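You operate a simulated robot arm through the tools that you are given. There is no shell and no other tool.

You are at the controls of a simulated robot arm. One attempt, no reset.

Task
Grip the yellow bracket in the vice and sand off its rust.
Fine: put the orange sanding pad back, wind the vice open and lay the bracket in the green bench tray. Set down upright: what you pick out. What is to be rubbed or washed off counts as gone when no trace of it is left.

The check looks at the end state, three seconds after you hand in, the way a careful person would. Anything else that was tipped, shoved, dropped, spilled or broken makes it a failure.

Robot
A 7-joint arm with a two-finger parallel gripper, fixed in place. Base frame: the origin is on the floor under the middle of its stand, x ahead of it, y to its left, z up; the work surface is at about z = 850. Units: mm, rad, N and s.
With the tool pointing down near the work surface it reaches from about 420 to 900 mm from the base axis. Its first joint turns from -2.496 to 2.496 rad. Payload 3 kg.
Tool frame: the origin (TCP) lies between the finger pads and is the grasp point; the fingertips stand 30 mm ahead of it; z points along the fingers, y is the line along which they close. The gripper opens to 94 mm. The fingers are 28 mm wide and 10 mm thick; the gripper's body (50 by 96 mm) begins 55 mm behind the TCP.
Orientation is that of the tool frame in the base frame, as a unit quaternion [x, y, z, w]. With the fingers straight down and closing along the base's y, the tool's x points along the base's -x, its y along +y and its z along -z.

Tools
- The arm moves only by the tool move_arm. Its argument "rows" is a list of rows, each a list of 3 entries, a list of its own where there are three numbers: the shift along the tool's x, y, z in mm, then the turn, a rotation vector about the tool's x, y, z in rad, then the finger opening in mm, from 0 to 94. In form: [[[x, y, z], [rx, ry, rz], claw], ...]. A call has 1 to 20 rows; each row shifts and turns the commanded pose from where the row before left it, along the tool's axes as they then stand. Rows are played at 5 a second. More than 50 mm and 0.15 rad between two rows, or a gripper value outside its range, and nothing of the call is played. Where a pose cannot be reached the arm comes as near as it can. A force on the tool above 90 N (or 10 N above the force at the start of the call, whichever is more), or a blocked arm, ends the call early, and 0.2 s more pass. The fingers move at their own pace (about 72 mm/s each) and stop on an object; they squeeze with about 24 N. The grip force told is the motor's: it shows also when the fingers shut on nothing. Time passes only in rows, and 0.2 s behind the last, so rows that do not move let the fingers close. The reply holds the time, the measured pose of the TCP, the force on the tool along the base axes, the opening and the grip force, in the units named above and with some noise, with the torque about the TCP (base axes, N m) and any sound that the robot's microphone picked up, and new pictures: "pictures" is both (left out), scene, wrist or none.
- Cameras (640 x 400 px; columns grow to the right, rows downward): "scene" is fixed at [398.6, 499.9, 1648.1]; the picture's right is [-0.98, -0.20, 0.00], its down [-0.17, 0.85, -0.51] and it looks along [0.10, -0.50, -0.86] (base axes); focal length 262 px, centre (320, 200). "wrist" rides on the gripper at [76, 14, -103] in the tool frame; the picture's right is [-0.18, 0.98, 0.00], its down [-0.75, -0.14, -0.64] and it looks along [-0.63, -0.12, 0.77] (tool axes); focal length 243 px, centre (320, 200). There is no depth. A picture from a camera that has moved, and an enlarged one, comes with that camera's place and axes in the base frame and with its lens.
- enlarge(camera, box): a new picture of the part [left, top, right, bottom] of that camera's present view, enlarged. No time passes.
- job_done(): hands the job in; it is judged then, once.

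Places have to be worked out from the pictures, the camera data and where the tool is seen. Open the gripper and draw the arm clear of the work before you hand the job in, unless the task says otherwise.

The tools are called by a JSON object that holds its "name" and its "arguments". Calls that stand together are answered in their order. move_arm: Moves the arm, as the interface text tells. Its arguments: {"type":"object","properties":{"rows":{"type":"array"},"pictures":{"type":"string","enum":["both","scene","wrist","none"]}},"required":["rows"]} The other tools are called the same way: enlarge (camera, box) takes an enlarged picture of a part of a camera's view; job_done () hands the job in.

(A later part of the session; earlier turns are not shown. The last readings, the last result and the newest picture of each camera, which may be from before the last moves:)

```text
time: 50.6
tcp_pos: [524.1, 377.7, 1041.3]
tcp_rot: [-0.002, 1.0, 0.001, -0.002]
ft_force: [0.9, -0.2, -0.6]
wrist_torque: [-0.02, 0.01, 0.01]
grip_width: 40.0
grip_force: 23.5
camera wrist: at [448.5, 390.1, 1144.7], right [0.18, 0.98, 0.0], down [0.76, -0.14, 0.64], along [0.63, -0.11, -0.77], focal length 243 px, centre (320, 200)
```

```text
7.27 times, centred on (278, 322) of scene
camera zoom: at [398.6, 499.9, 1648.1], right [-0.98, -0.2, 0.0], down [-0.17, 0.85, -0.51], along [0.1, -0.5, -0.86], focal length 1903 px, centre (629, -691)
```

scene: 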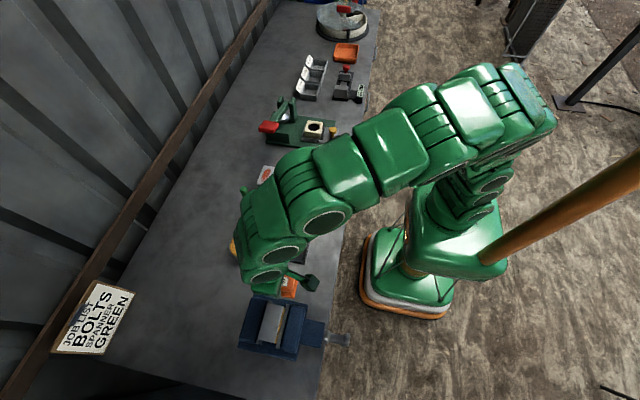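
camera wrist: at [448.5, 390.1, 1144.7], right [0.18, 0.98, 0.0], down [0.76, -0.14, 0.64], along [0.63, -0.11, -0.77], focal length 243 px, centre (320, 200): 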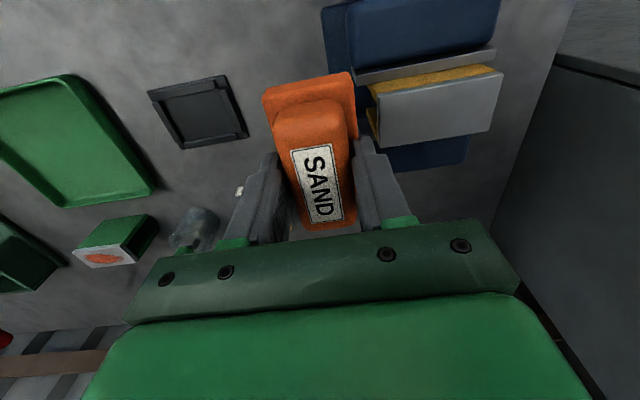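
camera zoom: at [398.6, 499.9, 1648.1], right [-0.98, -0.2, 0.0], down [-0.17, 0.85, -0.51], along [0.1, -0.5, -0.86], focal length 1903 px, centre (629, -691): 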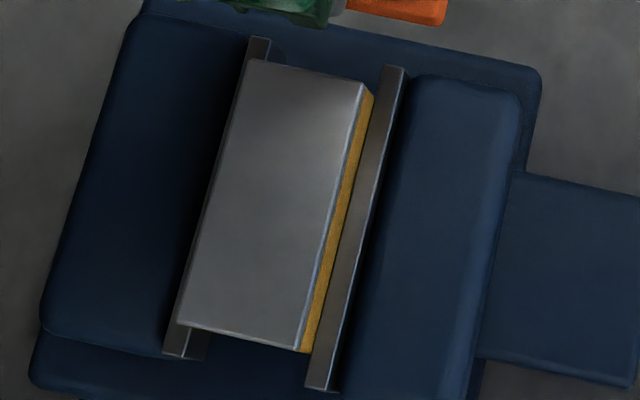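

No trace is visible in either view. For certainty I give one more light pass over the full length.

{"name": "move_arm", "arguments": {"rows": [[[0, 40, 0], [0, 0, 0], 20], [[0, 40, 8], [0, 0, 0], 20], [[0, 0, 8], [0, 0, 0], 20], [[0, 0, 3.8], [0, 0, 0], 20], [[0, 9, 0], [0, 0, 0], 20], [[0, 9, 0], [0, 0, 0], 20], [[0, -9, 0], [0, 0, 0], 20], [[0, -9, 0], [0, 0, 0], 20], [[0, -9, 0], [0, 0, 0], 20], [[0, -9, 0], [0, 0, 0], 20], [[8, 9, 0], [0, 0, 0], 20], [[0, 9, 0], [0, 0, 0], 20], [[-8, 9, 0], [0, 0, 0], 20], [[-8, 0, 0], [0, 0, 0], 20], [[0, -9, 0], [0, 0, 0], 20], [[0, -9, 0], [0, 0, 0], 20], [[8, 9, 0], [0, 0, 0], 20]], "pictures": "none"}}

{"name": "move_arm", "arguments": {"rows": [[[0, 0, -10], [0, 0, 0], 20], [[0, -40, -10], [0, 0, 0], 20], [[0, -40, -15], [0, 0, 0], 20]], "pictures": "both"}}

{"name": "enlarge", "arguments": {"camera": "wrist", "box": [340, 30, 500, 150]}}

{"name": "enlarge", "arguments": {"camera": "scene", "box": [225, 280, 365, 370]}}

```text
time: 54.2
tcp_pos: [524.8, 458.3, 1024.8]
tcp_rot: [-0.001, 1.0, 0.001, 0.0]
ft_force: [4.8, -5.0, 18.0]
wrist_torque: [-0.39, -0.2, 0.05]
grip_width: 40.1
grip_force: 24.1
```

```text
time: 55.0
tcp_pos: [523.7, 377.9, 1059.3]
tcp_rot: [-0.001, 1.0, 0.002, 0.0]
ft_force: [-0.3, 0.4, -1.0]
wrist_torque: [0.01, -0.03, 0.01]
grip_width: 40.0
grip_force: 23.8
camera wrist: at [447.5, 390.7, 1162.4], right [0.18, 0.98, 0.0], down [0.75, -0.14, 0.64], along [0.63, -0.11, -0.77], focal length 243 px, centre (320, 200)
```

scene: 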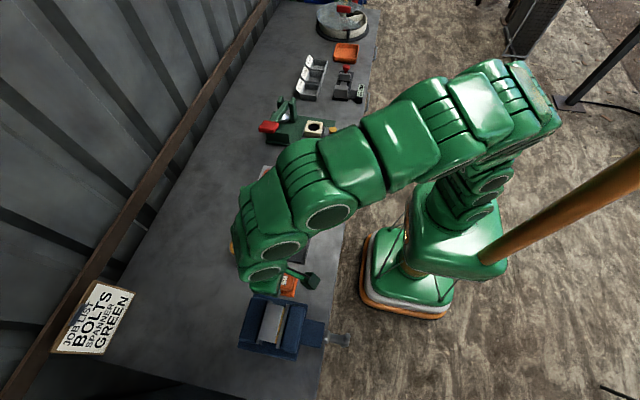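
wrist: 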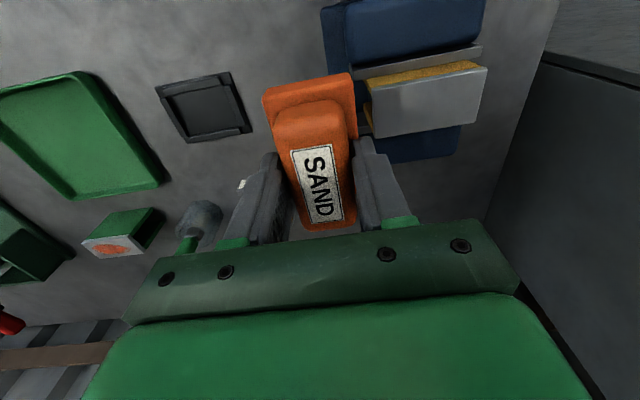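

```text
3.33 times, centred on (420, 90) of wrist
camera zoom: at [447.5, 390.7, 1162.4], right [0.18, 0.98, 0.0], down [0.75, -0.14, 0.64], along [0.63, -0.11, -0.77], focal length 809 px, centre (-13, 567)
```

zoom: 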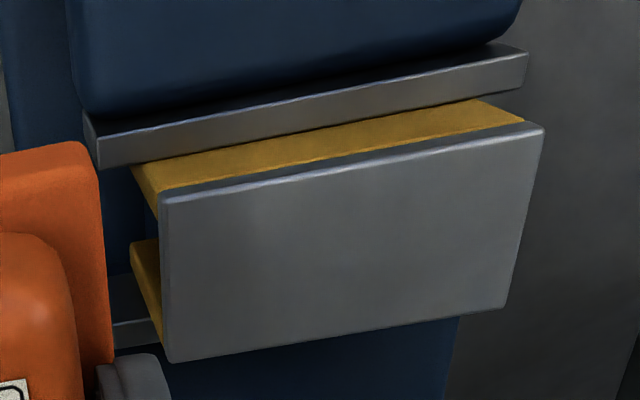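

```text
4.44 times, centred on (295, 325) of scene
camera zoom: at [398.6, 499.9, 1648.1], right [-0.98, -0.2, 0.0], down [-0.17, 0.85, -0.51], along [0.1, -0.5, -0.86], focal length 1163 px, centre (431, -356)
```

zoom: 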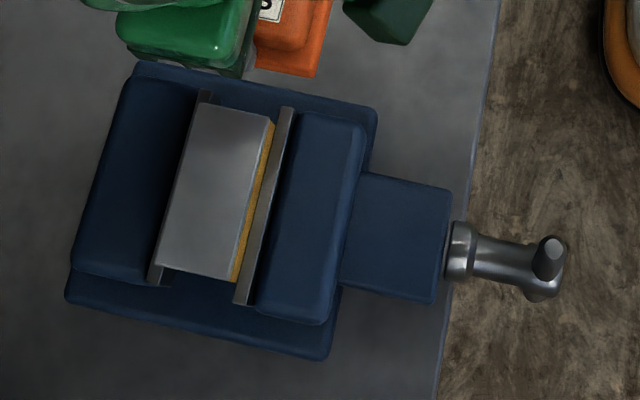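

The face is clean. Now I take the sanding pad back along the reverse of its lift path to its home at (700, 566), stopping about 8 mm above the bench.

{"name": "move_arm", "arguments": {"rows": [[[-26.25, 36.6, 3.7], [0, 0, 0], 20], [[-26.25, 36.6, 3.7], [0, 0, 0], 20], [[-26.25, 36.6, 3.7], [0, 0, 0], 20], [[-26.25, 36.7, 3.7], [0, 0, 0], 20], [[-24, 15, 34], [0, 0, 0], 20], [[-20, 12, 34], [0, 0, 0], 20], [[-14, 8, 30], [0, 0, 0], 20], [[-8, 5, 24], [0, 0, 0], 20], [[-4, 2, 14], [0, 0, 0], 20], [[0, 0, 0], [0, 0, 0], 20]]}}

```text
time: 57.2
tcp_pos: [698.1, 566.6, 908.6]
tcp_rot: [-0.001, 1.0, 0.001, -0.001]
ft_force: [0.1, -0.3, -1.2]
wrist_torque: [0.0, 0.0, 0.0]
grip_width: 39.8
grip_force: 24.0
camera wrist: at [622.0, 579.9, 1010.6], right [0.18, 0.98, 0.0], down [0.75, -0.14, 0.64], along [0.63, -0.11, -0.77], focal length 243 px, centre (320, 200)
```

scene: 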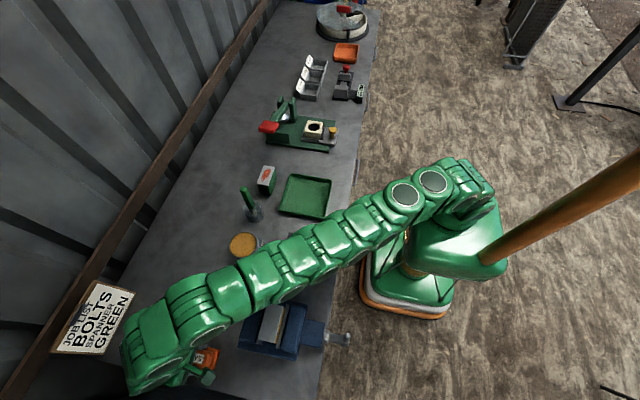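
wrist: 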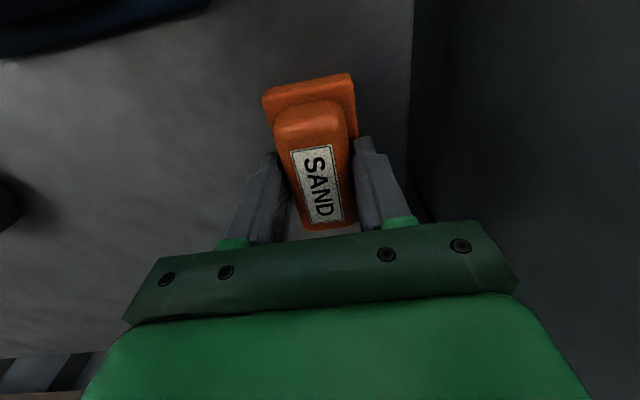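

I'm right over the pad's home place. I lower the last few millimetres in small steps.

{"name": "move_arm", "arguments": {"rows": [[[-1, 0, 3], [0, 0, 0], 20], [[-1, 0, 3], [0, 0, 0], 20], [[0, 0, 1], [0, 0, 0], 20]], "pictures": "none"}}

{"name": "move_arm", "arguments": {"rows": [[[0, 0, 0.8], [0, 0, 0], 20], [[0, 0, 0], [0, 0, 0], 20]], "pictures": "none"}}

```text
time: 58.0
tcp_pos: [699.8, 566.4, 901.7]
tcp_rot: [-0.001, 1.0, 0.001, -0.001]
ft_force: [0.5, 0.1, -1.2]
wrist_torque: [0.01, -0.01, 0.01]
grip_width: 40.1
grip_force: 23.1
```

```text
time: 58.6
tcp_pos: [699.4, 568.4, 900.3]
tcp_rot: [-0.002, 1.0, 0.001, 0.0]
ft_force: [-0.6, -0.6, -0.5]
wrist_torque: [0.0, -0.01, -0.01]
grip_width: 40.2
grip_force: 23.5
```

{"name": "move_arm", "arguments": {"rows": [[[0, 0, 0.5], [0, 0, 0], 20], [[0, 0, 0], [0, 0, 0], 20]], "pictures": "none"}}

```text
time: 59.2
tcp_pos: [700.2, 566.7, 899.5]
tcp_rot: [-0.001, 1.0, 0.002, -0.001]
ft_force: [0.3, 0.0, -1.2]
wrist_torque: [0.04, -0.02, 0.0]
grip_width: 40.3
grip_force: 23.5
```

{"name": "move_arm", "arguments": {"rows": [[[0, 0, 0.6], [0, 0, 0], 20], [[0, 0, 0.6], [0, 0, 0], 20]], "pictures": "none"}}

```text
time: 59.8
tcp_pos: [699.9, 568.2, 899.9]
tcp_rot: [0.0, 1.0, 0.002, 0.0]
ft_force: [-3.2, -1.9, 11.9]
wrist_torque: [-0.42, 0.17, -0.03]
grip_width: 40.1
grip_force: 24.0
```

The pad is down (about 13 N contact). I ease off half a millimetre, open, and lift clear.

{"name": "move_arm", "arguments": {"rows": [[[0, 0, -0.5], [0, 0, 0], 20], [[0, 0, 0], [0, 0, 0], 46], [[0, 0, 0], [0, 0, 0], 60], [[0, 0, 0], [0, 0, 0], 80], [[0, 0, 0], [0, 0, 0], 80]], "pictures": "none"}}

{"name": "move_arm", "arguments": {"rows": [[[2, 0, -10], [0, 0, 0], 80], [[4, -2, -16], [0, 0, 0], 80], [[8, -5, -24], [0, 0, 0], 80], [[14, -8, -30], [0, 0, 0], 80], [[20, -12, -34], [0, 0, 0], 80], [[24, -15, -34], [0, 0, 0], 80], [[28, -17, -20], [0, 0, 0], 80]], "pictures": "both"}}

{"name": "enlarge", "arguments": {"camera": "scene", "box": [160, 330, 240, 390]}}

```text
time: 61.0
tcp_pos: [699.5, 567.0, 899.5]
tcp_rot: [-0.001, 1.0, 0.002, 0.0]
ft_force: [-0.5, 4.0, 15.4]
wrist_torque: [-0.5, -0.02, -0.01]
grip_width: 77.4
grip_force: 0.0
```

```text
time: 62.6
tcp_pos: [600.7, 507.7, 1066.2]
tcp_rot: [0.0, 1.0, 0.0, -0.001]
ft_force: [-0.9, -0.4, -0.5]
wrist_torque: [-0.01, 0.0, 0.0]
grip_width: 80.2
grip_force: 0.0
camera wrist: at [525.4, 520.4, 1170.1], right [0.18, 0.98, 0.0], down [0.75, -0.14, 0.64], along [0.63, -0.12, -0.77], focal length 243 px, centre (320, 200)
```

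scene: 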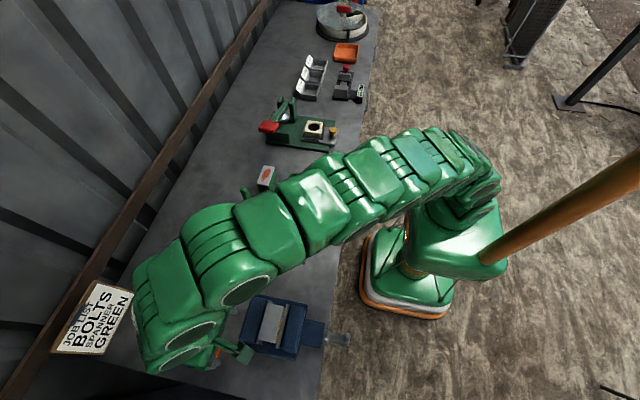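
wrist: 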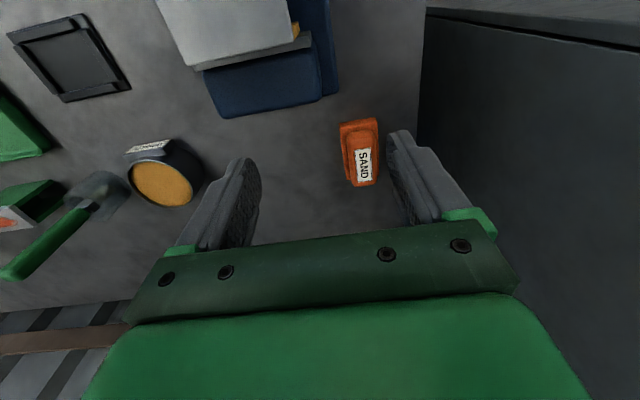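

```text
6.67 times, centred on (200, 360) of scene
camera zoom: at [398.6, 499.9, 1648.1], right [-0.98, -0.2, 0.0], down [-0.17, 0.85, -0.51], along [0.1, -0.5, -0.86], focal length 1744 px, centre (1120, -867)
```

zoom: 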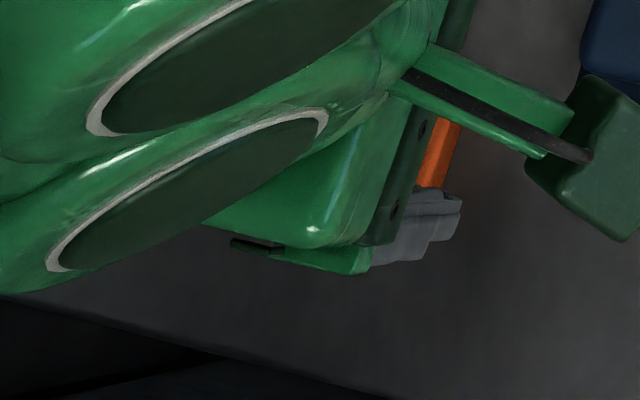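

The reading showed a leftover force during opening, so I check the pad's position more closely.

{"name": "enlarge", "arguments": {"camera": "wrist", "box": [310, 100, 410, 200]}}

```text
4.00 times, centred on (360, 150) of wrist
camera zoom: at [525.4, 520.4, 1170.1], right [0.18, 0.98, 0.0], down [0.75, -0.14, 0.64], along [0.63, -0.12, -0.77], focal length 970 px, centre (160, 400)
```

zoom: 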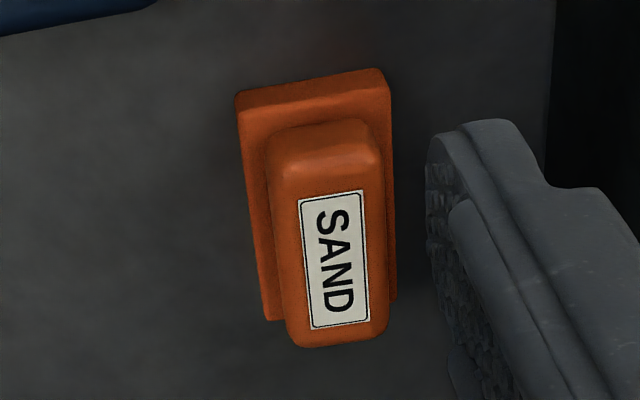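

The label now works out at y≈545 instead of 567, so the pad was dragged about 20 mm toward −y with one finger while opening. I move aside to confirm with the scene camera before correcting.

{"name": "move_arm", "arguments": {"rows": [[[-15, -40, -10], [0, 0, 0], 80], [[-15, -40, -10], [0, 0, 0], 80], [[-15, -40, 0], [0, 0, 0], 80]], "pictures": "both"}}

{"name": "enlarge", "arguments": {"camera": "scene", "box": [160, 330, 240, 390]}}

{"name": "enlarge", "arguments": {"camera": "wrist", "box": [340, 120, 460, 220]}}

```text
time: 63.4
tcp_pos: [646.9, 390.6, 1087.1]
tcp_rot: [-0.002, 1.0, 0.002, 0.0]
ft_force: [0.5, -0.2, -0.1]
wrist_torque: [-0.01, 0.04, -0.02]
grip_width: 79.8
grip_force: 0.0
camera wrist: at [571.3, 403.2, 1190.1], right [0.18, 0.98, 0.0], down [0.75, -0.14, 0.64], along [0.63, -0.11, -0.77], focal length 243 px, centre (320, 200)
```

scene: 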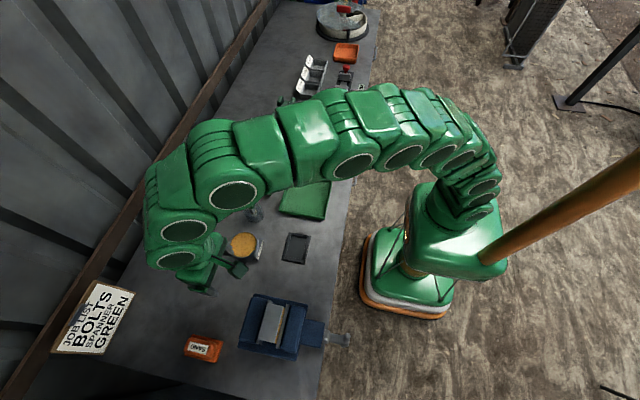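
wrist: 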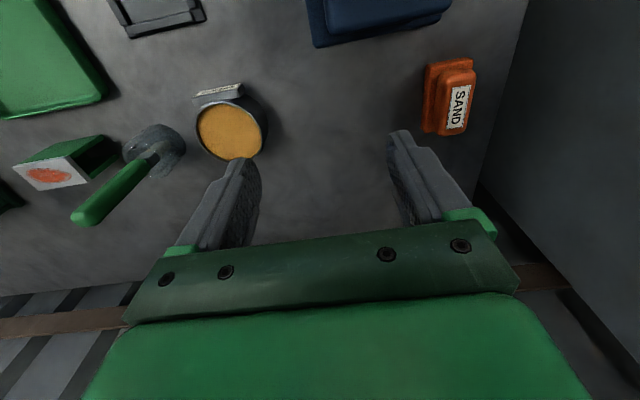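

```text
6.67 times, centred on (200, 360) of scene
camera zoom: at [398.6, 499.9, 1648.1], right [-0.98, -0.2, 0.0], down [-0.17, 0.85, -0.51], along [0.1, -0.5, -0.86], focal length 1744 px, centre (1120, -867)
```

zoom: 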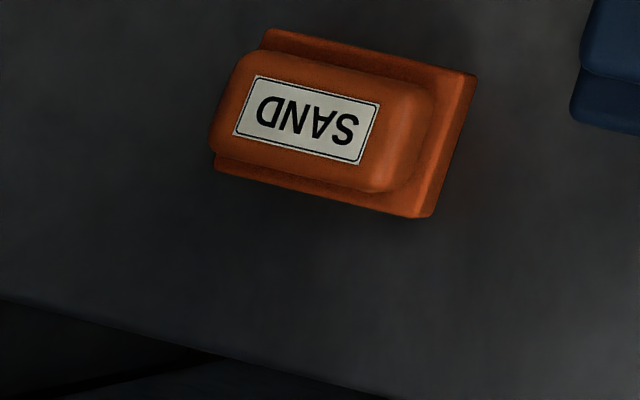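

```text
4.00 times, centred on (400, 170) of wrist
camera zoom: at [571.3, 403.2, 1190.1], right [0.18, 0.98, 0.0], down [0.75, -0.14, 0.64], along [0.63, -0.11, -0.77], focal length 970 px, centre (0, 320)
```

zoom: 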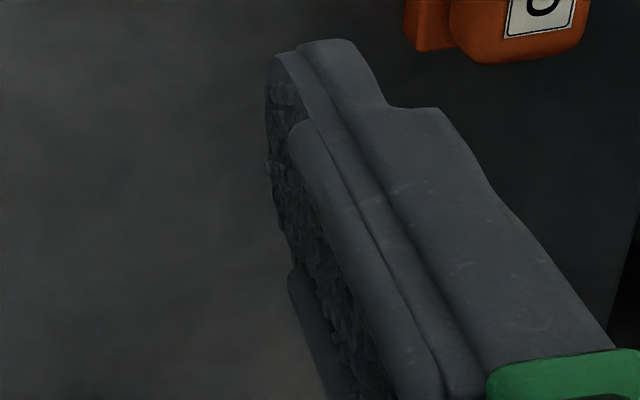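

Confirmed: the pad slid straight by about 22 mm in −y and is still upright. I go back, re-grip it slightly higher so that the fingertips don't press on its base, and carry it back to its proper place.

{"name": "move_arm", "arguments": {"rows": [[[-3.75, 31.75, 21.5], [0, 0, 0], 80], [[-3.75, 31.75, 21.5], [0, 0, 0], 80], [[-3.75, 31.75, 21.5], [0, 0, 0], 80], [[-3.75, 31.75, 21.5], [0, 0, 0], 80], [[-15, 14, 27], [0, 0, 0], 80], [[-15, 14, 27], [0, 0, 0], 80], [[-10, 2, 25], [0, 0, 0], 80], [[0, 0, 0], [0, 0, 0], 80]], "pictures": "wrist"}}

{"name": "enlarge", "arguments": {"camera": "wrist", "box": [220, 80, 440, 240]}}

```text
time: 65.2
tcp_pos: [699.6, 544.5, 922.4]
tcp_rot: [-0.001, 1.0, 0.001, -0.001]
ft_force: [-0.1, -0.5, -0.5]
wrist_torque: [-0.01, -0.03, 0.0]
grip_width: 79.9
grip_force: 0.1
camera wrist: at [623.7, 557.1, 1025.5], right [0.18, 0.98, 0.0], down [0.75, -0.14, 0.64], along [0.63, -0.11, -0.77], focal length 243 px, centre (320, 200)
```

wrist: 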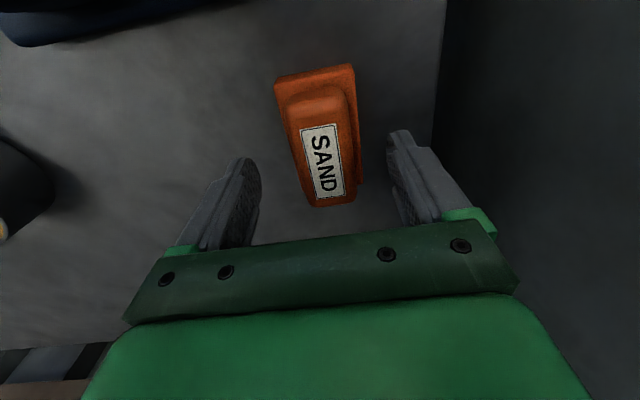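

```text
2.50 times, centred on (330, 160) of wrist
camera zoom: at [623.7, 557.1, 1025.5], right [0.18, 0.98, 0.0], down [0.75, -0.14, 0.64], along [0.63, -0.11, -0.77], focal length 606 px, centre (295, 300)
```

zoom: 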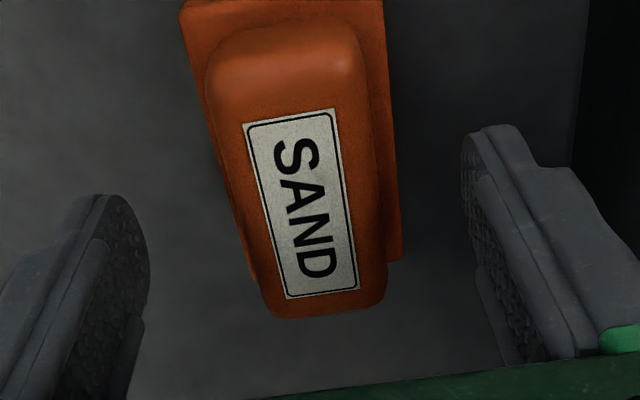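

The pad is centred under the gripper. I lower to TCP z≈905, grip, and lift 10 mm.

{"name": "move_arm", "arguments": {"rows": [[[0, 0, 10], [0, 0, 0], 80], [[0, 0, 7], [0, 0, 0], 80], [[0, 0, 0], [0, 0, 0], 50], [[0, 0, 0], [0, 0, 0], 20], [[0, 0, 0], [0, 0, 0], 20], [[0, 0, 0], [0, 0, 0], 20]], "pictures": "none"}}

{"name": "move_arm", "arguments": {"rows": [[[0, 0, -5], [0, 0, 0], 20], [[0, 0, -5], [0, 0, 0], 20], [[0, 0, 0], [0, 0, 0], 20]], "pictures": "wrist"}}

```text
time: 66.6
tcp_pos: [699.1, 545.2, 906.0]
tcp_rot: [-0.001, 1.0, 0.002, 0.002]
ft_force: [-0.4, 0.0, 2.9]
wrist_torque: [-0.07, -0.01, -0.01]
grip_width: 35.4
grip_force: 23.5
```

```text
time: 67.4
tcp_pos: [700.6, 545.9, 916.1]
tcp_rot: [-0.002, 1.0, 0.001, -0.001]
ft_force: [-0.1, -0.6, -1.1]
wrist_torque: [-0.01, 0.0, 0.01]
grip_width: 35.6
grip_force: 24.1
camera wrist: at [624.6, 557.8, 1019.1], right [0.18, 0.98, 0.0], down [0.75, -0.14, 0.64], along [0.63, -0.12, -0.77], focal length 243 px, centre (320, 200)
```

wrist: 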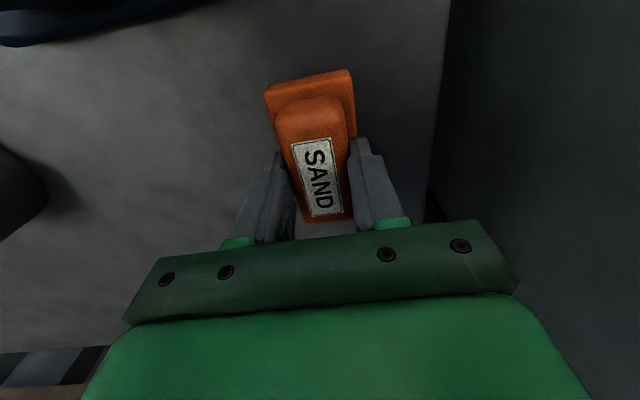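

Held and lifted. I carry it +22 mm in y back to its home and lower it almost to the bench.

{"name": "move_arm", "arguments": {"rows": [[[0, 11, 0], [0, 0, 0], 20], [[0, 11, 0], [0, 0, 0], 20], [[0, 0, 5], [0, 0, 0], 20], [[0, 0, 4], [0, 0, 0], 20], [[0, 0, 0], [0, 0, 0], 20]], "pictures": "none"}}

{"name": "move_arm", "arguments": {"rows": [[[0, 0, 0.6], [0, 0, 0], 20], [[0, 0, 0], [0, 0, 0], 20]], "pictures": "none"}}

```text
time: 68.6
tcp_pos: [698.6, 566.3, 906.7]
tcp_rot: [-0.001, 1.0, 0.001, -0.001]
ft_force: [-1.1, -1.0, 1.2]
wrist_torque: [-0.13, -0.13, -0.06]
grip_width: 35.5
grip_force: 24.6
```

```text
time: 69.2
tcp_pos: [699.4, 567.5, 905.4]
tcp_rot: [0.0, 1.0, 0.001, -0.001]
ft_force: [-0.7, -0.9, 3.1]
wrist_torque: [-0.14, -0.05, 0.0]
grip_width: 35.4
grip_force: 23.6
```

The pad rests lightly (3 N). I open carefully and check that it stays put.

{"name": "move_arm", "arguments": {"rows": [[[0, 0, -0.3], [0, 0, 0], 38], [[0, 0, 0], [0, 0, 0], 44], [[0, 0, 0], [0, 0, 0], 54], [[0, 0, 0], [0, 0, 0], 54]], "pictures": "wrist"}}

{"name": "enlarge", "arguments": {"camera": "wrist", "box": [220, 60, 440, 240]}}

```text
time: 70.2
tcp_pos: [700.7, 567.4, 907.0]
tcp_rot: [-0.001, 1.0, 0.001, 0.0]
ft_force: [-0.1, 1.1, -0.5]
wrist_torque: [0.01, 0.0, 0.01]
grip_width: 54.1
grip_force: 0.1
camera wrist: at [624.7, 580.3, 1009.7], right [0.18, 0.98, 0.0], down [0.75, -0.14, 0.64], along [0.63, -0.11, -0.77], focal length 243 px, centre (320, 200)
```

wrist: 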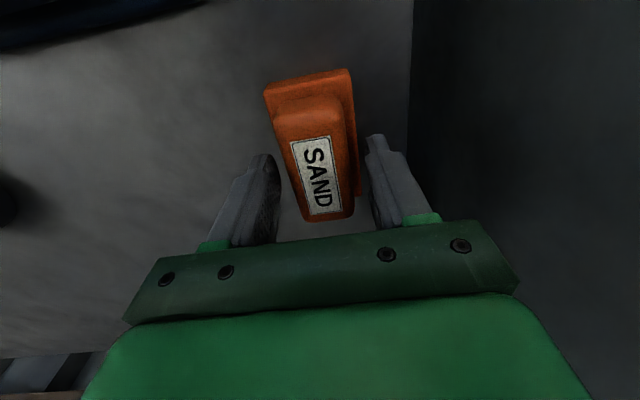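

```text
2.22 times, centred on (330, 150) of wrist
camera zoom: at [624.7, 580.3, 1009.7], right [0.18, 0.98, 0.0], down [0.75, -0.14, 0.64], along [0.63, -0.11, -0.77], focal length 539 px, centre (298, 311)
```

zoom: 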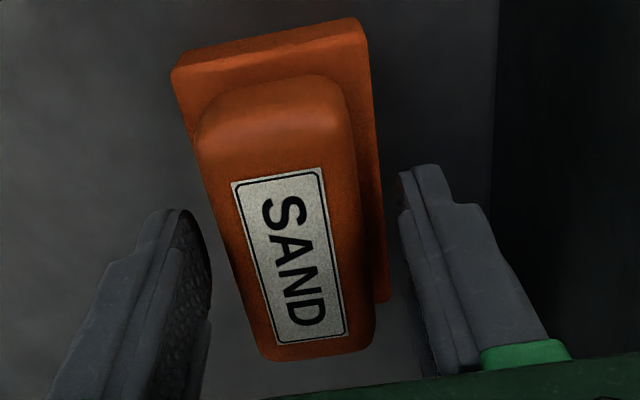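

The pad stands free at (699, 565), within 2–3 mm of its original place. I lift away and check with the scene camera.

{"name": "move_arm", "arguments": {"rows": [[[0, 0, -5], [0, 0, 0], 60], [[2, 0, -12], [0, 0, 0], 70], [[4, -2, -16], [0, 0, 0], 80], [[8, -5, -24], [0, 0, 0], 80], [[14, -12, -30], [0, 0, 0], 80], [[15, -25, -34], [0, 0, 0], 80], [[10, -40, -25], [0, 0, 0], 80], [[0, -45, -20], [0, 0, 0], 80], [[0, -45, -10], [0, 0, 0], 80]], "pictures": "scene"}}

{"name": "enlarge", "arguments": {"camera": "scene", "box": [160, 330, 240, 390]}}

```text
time: 72.2
tcp_pos: [647.2, 392.3, 1081.5]
tcp_rot: [-0.001, 1.0, 0.001, 0.0]
ft_force: [0.5, -0.8, 0.0]
wrist_torque: [-0.02, 0.02, -0.01]
grip_width: 80.0
grip_force: 0.1
```

scene: 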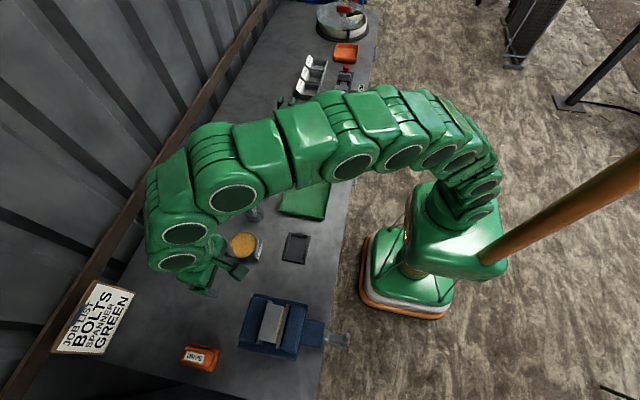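

```text
6.67 times, centred on (200, 360) of scene
camera zoom: at [398.6, 499.9, 1648.1], right [-0.98, -0.2, 0.0], down [-0.17, 0.85, -0.51], along [0.1, -0.5, -0.86], focal length 1744 px, centre (1120, -867)
```

zoom: 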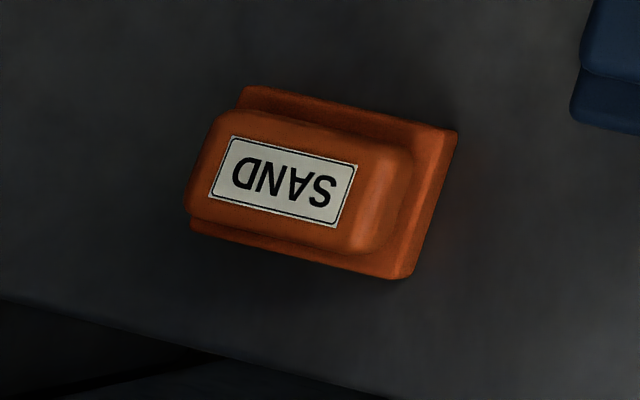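

The pad is back in place, within about 2 mm. Next I go to the handle to wind the vice open: the bar's upper end leans slightly to −y, so I come down on its −y side to push it toward +y.

{"name": "move_arm", "arguments": {"rows": [[[0, 0, 0], [0, 0, -0.1428], 60], [[0, 0, 0], [0, 0, -0.1428], 40], [[0, 0, 0], [0, 0, -0.1428], 20], [[0, 0, 0], [0, 0, -0.1428], 0], [[0, 0, 0], [0, 0, -0.1428], 0], [[0, 0, 0], [0, 0, -0.1428], 0], [[0, 0, 0], [0, 0, -0.1428], 0], [[0, 0, 0], [0, 0, -0.1428], 0], [[0, 0, 0], [0, 0, -0.1428], 0], [[0, 0, 0], [0, 0, -0.1428], 0], [[0, 0, 0], [0, 0, -0.1428], 0], [[-2.3, 43.4, 0], [0, 0, 0], 0], [[-2.3, 43.4, 0], [0, 0, 0], 0], [[-2.3, 43.4, 0], [0, 0, 0], 0], [[-2.3, 43.4, 0], [0, 0, 0], 0], [[-2.3, 43.4, 0], [0, 0, 0], 0], [[-2.3, 43.4, 0], [0, 0, 0], 0], [[-2.3, 43.4, 0], [0, 0, 0], 0]], "pictures": "both"}}

```text
time: 76.0
tcp_pos: [345.2, 408.2, 1081.9]
tcp_rot: [0.708, -0.706, -0.001, -0.001]
ft_force: [-0.3, -0.5, 0.1]
wrist_torque: [-0.03, -0.01, 0.0]
grip_width: 0.1
grip_force: 24.1
camera wrist: at [331.1, 331.2, 1185.5], right [-0.98, 0.18, 0.0], down [0.14, 0.75, 0.64], along [0.12, 0.63, -0.77], focal length 243 px, centre (320, 200)
```

scene: 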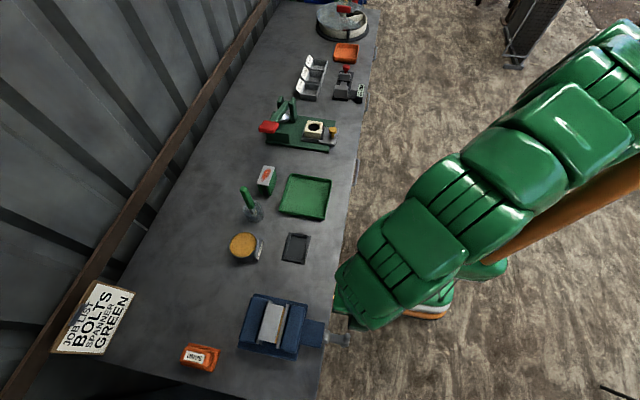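
wrist: 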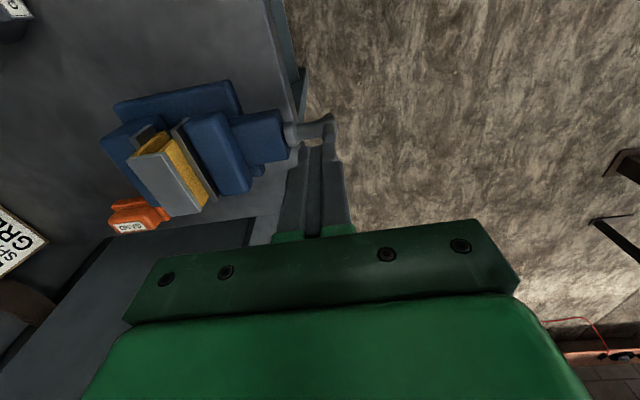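

{"name": "move_arm", "arguments": {"rows": [[[0, 0, 44], [0, 0, 0], 0], [[0, 0, 44], [0, 0, 0], 0], [[0, 0, 43], [0, 0, 0], 0], [[-8, 0, 0], [0, 0, 0], 0], [[-6, 0, 0], [0, 0, 0], 0]], "pictures": "both"}}

{"name": "enlarge", "arguments": {"camera": "scene", "box": [225, 280, 365, 370]}}

```text
time: 77.2
tcp_pos: [344.1, 423.4, 948.9]
tcp_rot: [0.707, -0.707, -0.001, 0.0]
ft_force: [-0.4, 0.6, 0.0]
wrist_torque: [0.01, -0.02, -0.01]
grip_width: 0.0
grip_force: 23.6
camera wrist: at [329.5, 345.2, 1053.5], right [-0.98, 0.18, 0.0], down [0.14, 0.75, 0.64], along [0.12, 0.63, -0.77], focal length 243 px, centre (320, 200)
```

scene: 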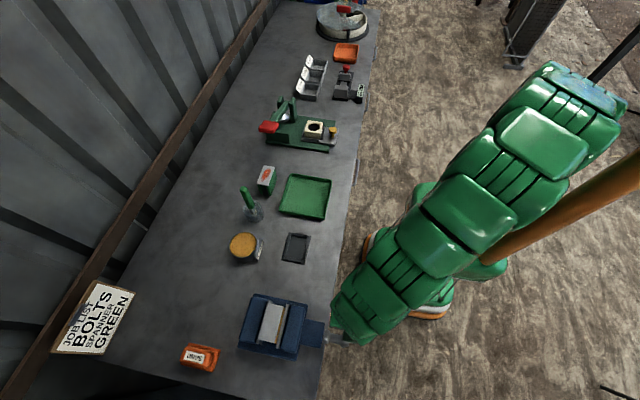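
wrist: 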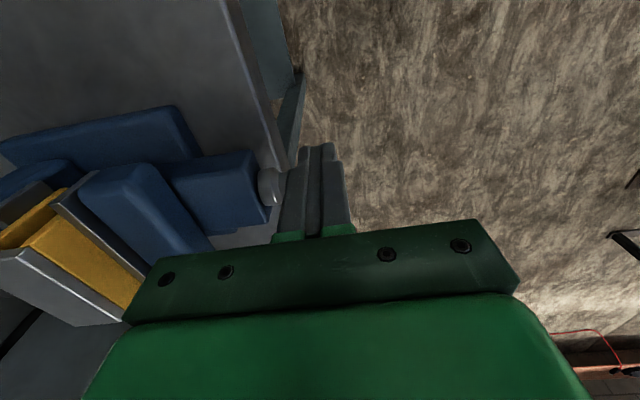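

```text
4.44 times, centred on (295, 325) of scene
camera zoom: at [398.6, 499.9, 1648.1], right [-0.98, -0.2, 0.0], down [-0.17, 0.85, -0.51], along [0.1, -0.5, -0.86], focal length 1163 px, centre (431, -356)
```

zoom: 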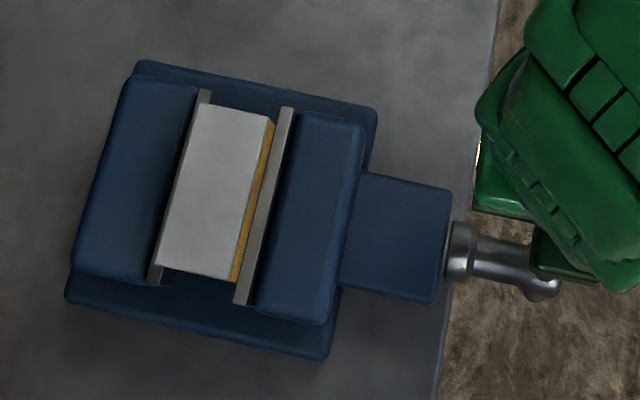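

{"name": "move_arm", "arguments": {"rows": [[[-5, 0, 0], [0, 0, 0], 0], [[-4, 0, 0], [0, 0, 0], 0], [[-4, 0, 0], [0, 0, 0], 0]], "pictures": "none"}}

{"name": "enlarge", "arguments": {"camera": "scene", "box": [225, 280, 365, 370]}}

```text
time: 78.0
tcp_pos: [343.8, 437.9, 953.3]
tcp_rot: [0.707, -0.707, -0.001, -0.002]
ft_force: [-0.6, 1.2, -0.1]
wrist_torque: [0.01, 0.0, 0.03]
grip_width: 0.0
grip_force: 24.0
```

```text
4.44 times, centred on (295, 325) of scene
camera zoom: at [398.6, 499.9, 1648.1], right [-0.98, -0.2, 0.0], down [-0.17, 0.85, -0.51], along [0.1, -0.5, -0.86], focal length 1163 px, centre (431, -356)
```

zoom: 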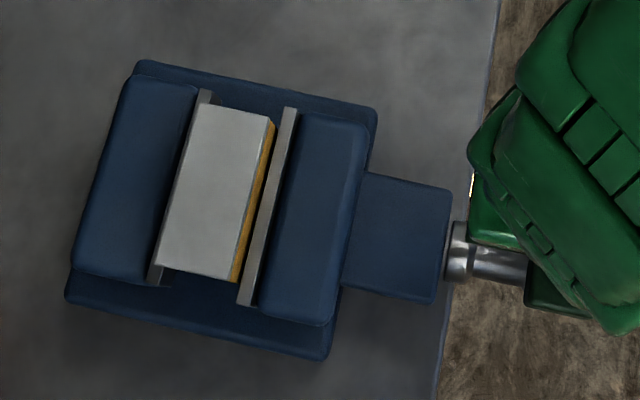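

The jaw already backs off with little force. I follow the bar's end over the top and down on the +y side, back to about its original horizontal position.

{"name": "move_arm", "arguments": {"rows": [[[-7, 0, -2], [0, 0, 0], 0], [[-7, 0, 0], [0, 0, 0], 0], [[-8, 0, 0], [0, 0, 0], 0], [[-7, 0, 1], [0, 0, 0], 0], [[-8, 0, 3], [0, 0, 0], 0], [[-7, 0, 4], [0, 0, 0], 0], [[-6, 0, 6], [0, 0, 0], 0], [[-5, 0, 6], [0, 0, 0], 0]], "pictures": "both"}}

{"name": "enlarge", "arguments": {"camera": "scene", "box": [225, 280, 365, 370]}}

```text
time: 79.8
tcp_pos: [342.6, 491.0, 933.8]
tcp_rot: [0.707, -0.707, -0.002, -0.001]
ft_force: [0.7, -0.8, 1.2]
wrist_torque: [0.01, -0.04, -0.04]
grip_width: 0.0
grip_force: 23.4
camera wrist: at [329.7, 413.2, 1035.9], right [-0.98, 0.18, 0.0], down [0.14, 0.75, 0.64], along [0.12, 0.63, -0.76], focal length 243 px, centre (320, 200)
```

scene: 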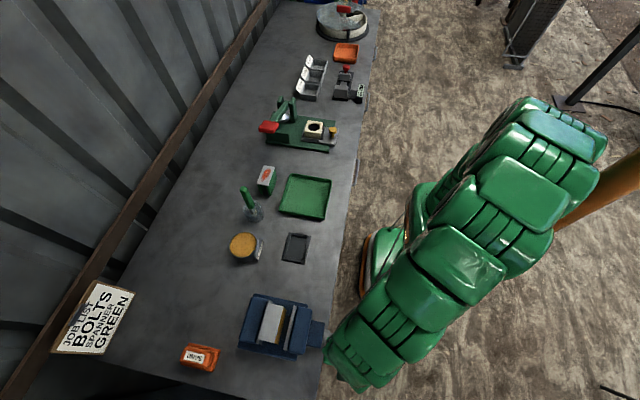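
wrist: 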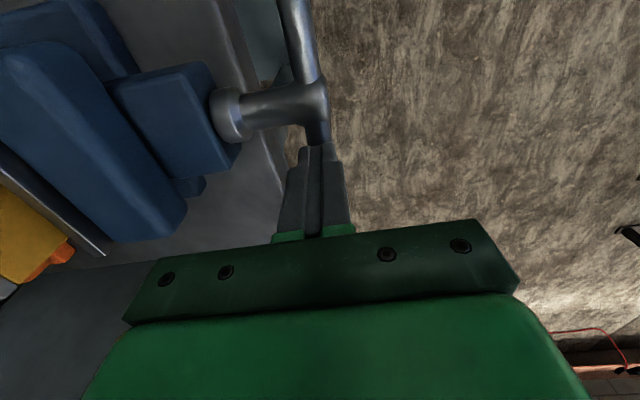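

```text
4.44 times, centred on (295, 325) of scene
camera zoom: at [398.6, 499.9, 1648.1], right [-0.98, -0.2, 0.0], down [-0.17, 0.85, -0.51], along [0.1, -0.5, -0.86], focal length 1163 px, centre (431, -356)
```

zoom: 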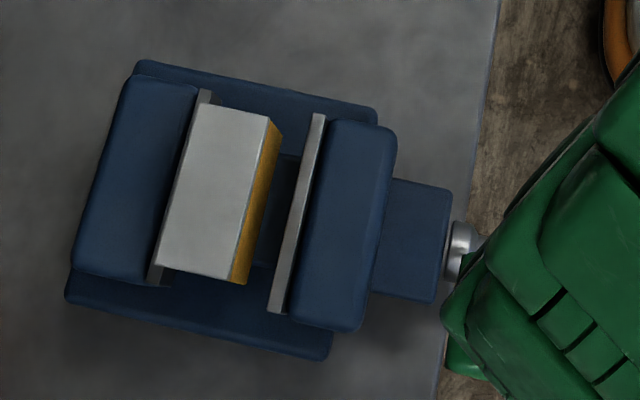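

The jaw is nearly back at its original opening. I push a little further so that it is fully as open as at the start.

{"name": "move_arm", "arguments": {"rows": [[[-4, 0, 7], [0, 0, 0], 0], [[-3, 0, 7], [0, 0, 0], 0], [[-2, 0, 5], [0, 0, 0], 0]], "pictures": "none"}}

{"name": "enlarge", "arguments": {"camera": "scene", "box": [225, 280, 365, 370]}}

```text
time: 80.4
tcp_pos: [345.2, 497.3, 927.5]
tcp_rot: [0.708, -0.706, -0.002, -0.004]
ft_force: [-2.3, -3.3, 19.8]
wrist_torque: [-0.33, 0.12, -0.08]
grip_width: 0.2
grip_force: 24.2
stopped in row 2: the force on the tool passed its limit at 110 N (the readings are from after the stop); the commanded pose is now the measured one
```

```text
4.44 times, centred on (295, 325) of scene
camera zoom: at [398.6, 499.9, 1648.1], right [-0.98, -0.2, 0.0], down [-0.17, 0.85, -0.51], along [0.1, -0.5, -0.86], focal length 1163 px, centre (431, -356)
```

zoom: 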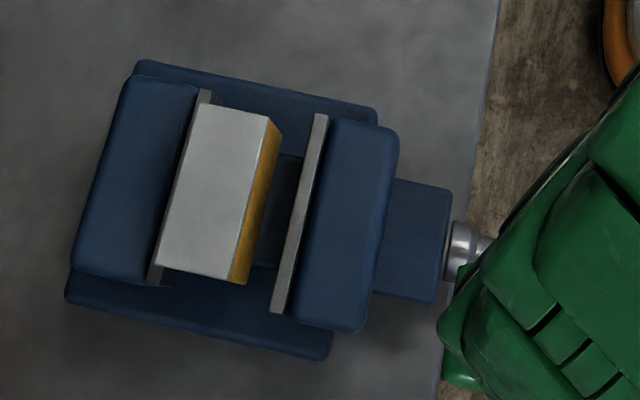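

The screw has reached its fully-open stop, so the vice is wound open. I rise clear and move over the bracket with the fingers opened.

{"name": "move_arm", "arguments": {"rows": [[[0, 0, -20], [0, 0, 0], 0], [[0, 0, -45], [0, 0, 0], 0], [[0, 0, -48], [0, 0, 0], 20], [[0, 0, -20], [0, 0, 0], 40], [[9.6, -44.5, 0], [0, 0, 0], 60], [[9.6, -44.5, 0], [0, 0, 0], 80], [[9.6, -44.5, 0], [0, 0, 0], 80], [[9.6, -44.5, 0], [0, 0, 0], 80], [[0, 0, 0], [0, 0, 0], 80]], "pictures": "both"}}

{"name": "enlarge", "arguments": {"camera": "wrist", "box": [220, 20, 420, 170]}}

{"name": "enlarge", "arguments": {"camera": "scene", "box": [225, 280, 365, 370]}}

```text
time: 82.4
tcp_pos: [522.5, 457.0, 1059.4]
tcp_rot: [0.707, -0.707, -0.001, -0.002]
ft_force: [0.7, 0.0, 0.3]
wrist_torque: [0.01, -0.01, -0.02]
grip_width: 80.1
grip_force: 0.0
camera wrist: at [508.6, 379.0, 1162.0], right [-0.98, 0.18, 0.0], down [0.14, 0.75, 0.65], along [0.12, 0.64, -0.76], focal length 243 px, centre (320, 200)
```

scene: 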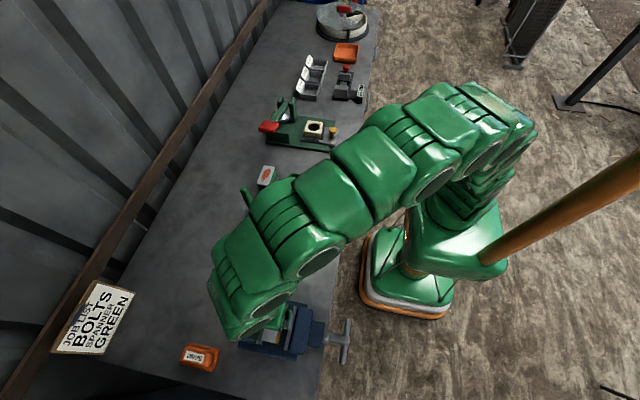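
wrist: 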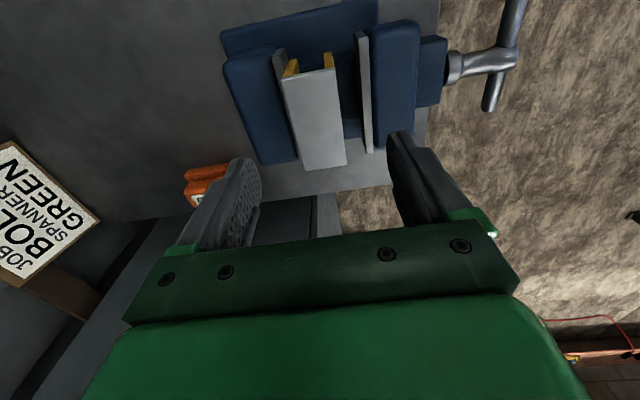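

```text
2.67 times, centred on (320, 95) of wrist
camera zoom: at [508.6, 379.0, 1162.0], right [-0.98, 0.18, 0.0], down [0.14, 0.75, 0.65], along [0.12, 0.64, -0.76], focal length 647 px, centre (320, 480)
```

zoom: 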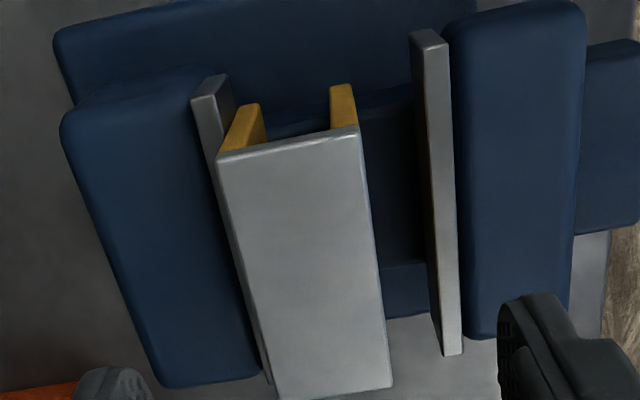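

```text
4.44 times, centred on (295, 325) of scene
camera zoom: at [398.6, 499.9, 1648.1], right [-0.98, -0.2, 0.0], down [-0.17, 0.85, -0.51], along [0.1, -0.5, -0.86], focal length 1163 px, centre (431, -356)
```

zoom: 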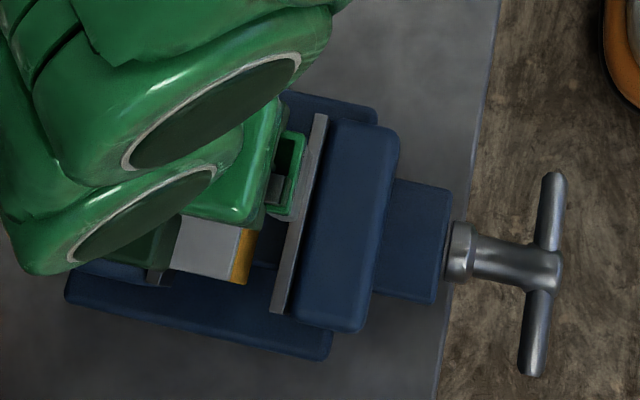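

The bracket stands free with its centre about 1.5 mm to the +x side of the TCP; its top is at z≈974.5. I descend so that the fingertips reach about 20 mm below its top while staying above the jaws.

{"name": "move_arm", "arguments": {"rows": [[[0, -1.5, 25], [0, 0, 0], 70], [[0, 0, 25], [0, 0, 0], 70], [[0, 0, 17], [0, 0, 0], 70], [[0, 0, 8], [0, 0, 0], 70]], "pictures": "wrist"}}

{"name": "enlarge", "arguments": {"camera": "wrist", "box": [220, 60, 420, 250]}}

```text
time: 83.4
tcp_pos: [523.0, 458.1, 983.9]
tcp_rot: [0.708, -0.707, -0.001, -0.003]
ft_force: [0.3, 0.8, 0.5]
wrist_torque: [-0.01, 0.0, -0.02]
grip_width: 69.9
grip_force: 0.0
camera wrist: at [509.7, 379.6, 1085.9], right [-0.98, 0.18, 0.0], down [0.14, 0.75, 0.65], along [0.12, 0.63, -0.76], focal length 243 px, centre (320, 200)
```

wrist: 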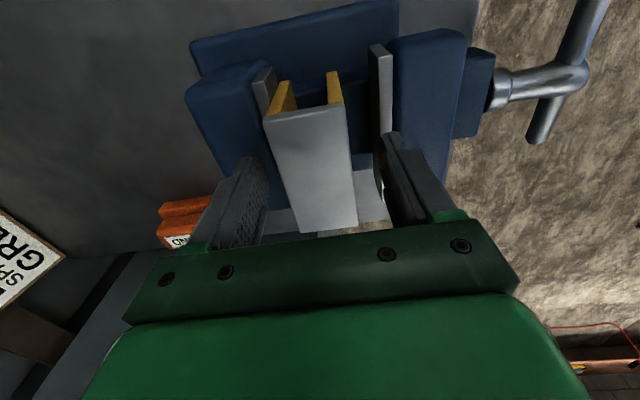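

```text
2.11 times, centred on (320, 155) of wrist
camera zoom: at [509.7, 379.6, 1085.9], right [-0.98, 0.18, 0.0], down [0.14, 0.75, 0.65], along [0.12, 0.63, -0.76], focal length 511 px, centre (320, 295)
```

zoom: 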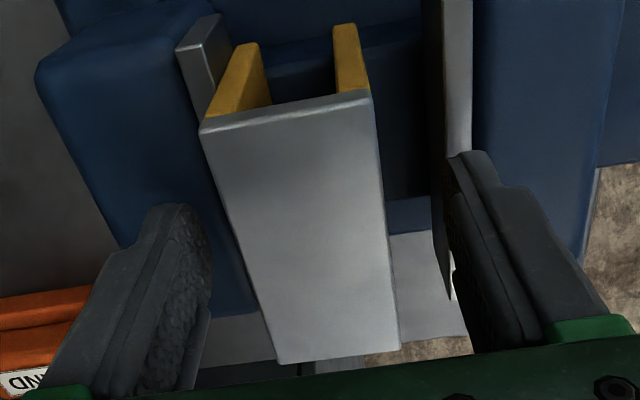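

The bracket is between the fingers. I trim the tiny tilt and close.

{"name": "move_arm", "arguments": {"rows": [[[0, 0, 0], [-0.0028, 0.0056, 0], 60], [[0, 0, 0], [0, 0, 0], 46], [[0, 0, 0], [0, 0, 0], 30], [[0, 0, 0], [0, 0, 0], 30], [[0, 0, 0], [0, 0, 0], 30]], "pictures": "none"}}

```text
time: 84.6
tcp_pos: [523.5, 458.5, 984.1]
tcp_rot: [0.708, -0.707, -0.001, 0.0]
ft_force: [2.5, -0.5, 1.1]
wrist_torque: [0.15, -0.07, -0.08]
grip_width: 39.8
grip_force: 24.3
```

Gripped at 39.8 mm. I lift straight up out of the vice.

{"name": "move_arm", "arguments": {"rows": [[[0, 0, -5], [0, 0, 0], 30], [[0, 0, -10], [0, 0, 0], 30], [[0, 0, -25], [0, 0, 0], 30], [[0, 0, -35], [0, 0, 0], 30], [[0, 0, -25], [0, 0, 0], 30]], "pictures": "both"}}

{"name": "enlarge", "arguments": {"camera": "wrist", "box": [220, 60, 420, 250]}}

```text
time: 85.8
tcp_pos: [522.6, 457.0, 1084.4]
tcp_rot: [0.708, -0.706, 0.0, 0.001]
ft_force: [0.9, 0.6, -6.1]
wrist_torque: [-0.04, 0.01, -0.01]
grip_width: 39.8
grip_force: 23.9
camera wrist: at [509.7, 380.3, 1188.3], right [-0.98, 0.18, 0.0], down [0.14, 0.76, 0.64], along [0.12, 0.63, -0.77], focal length 243 px, centre (320, 200)
```

scene: 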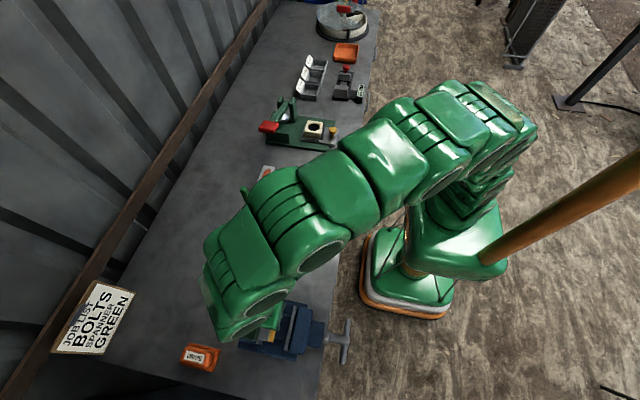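
wrist: 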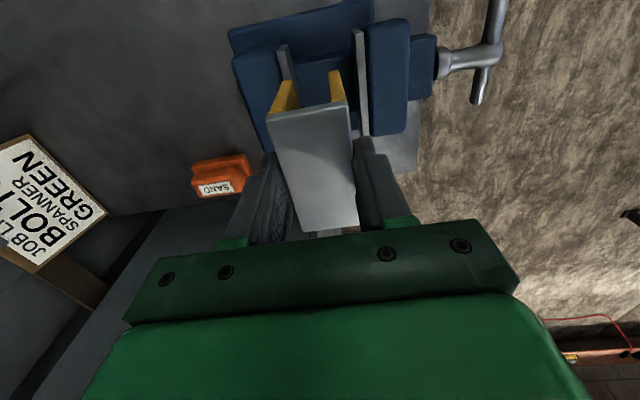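

```text
2.11 times, centred on (320, 155) of wrist
camera zoom: at [509.7, 380.3, 1188.3], right [-0.98, 0.18, 0.0], down [0.14, 0.76, 0.64], along [0.12, 0.63, -0.77], focal length 511 px, centre (320, 295)
```

zoom: 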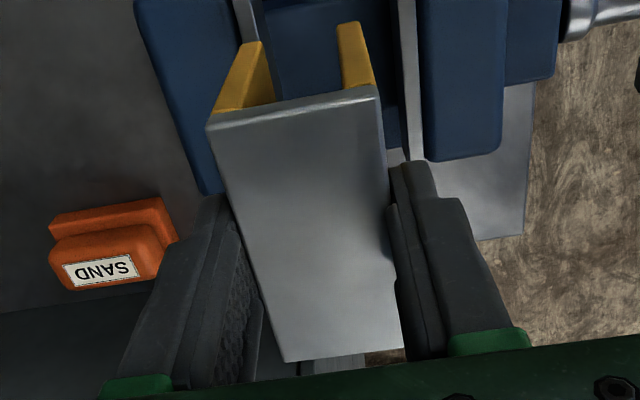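

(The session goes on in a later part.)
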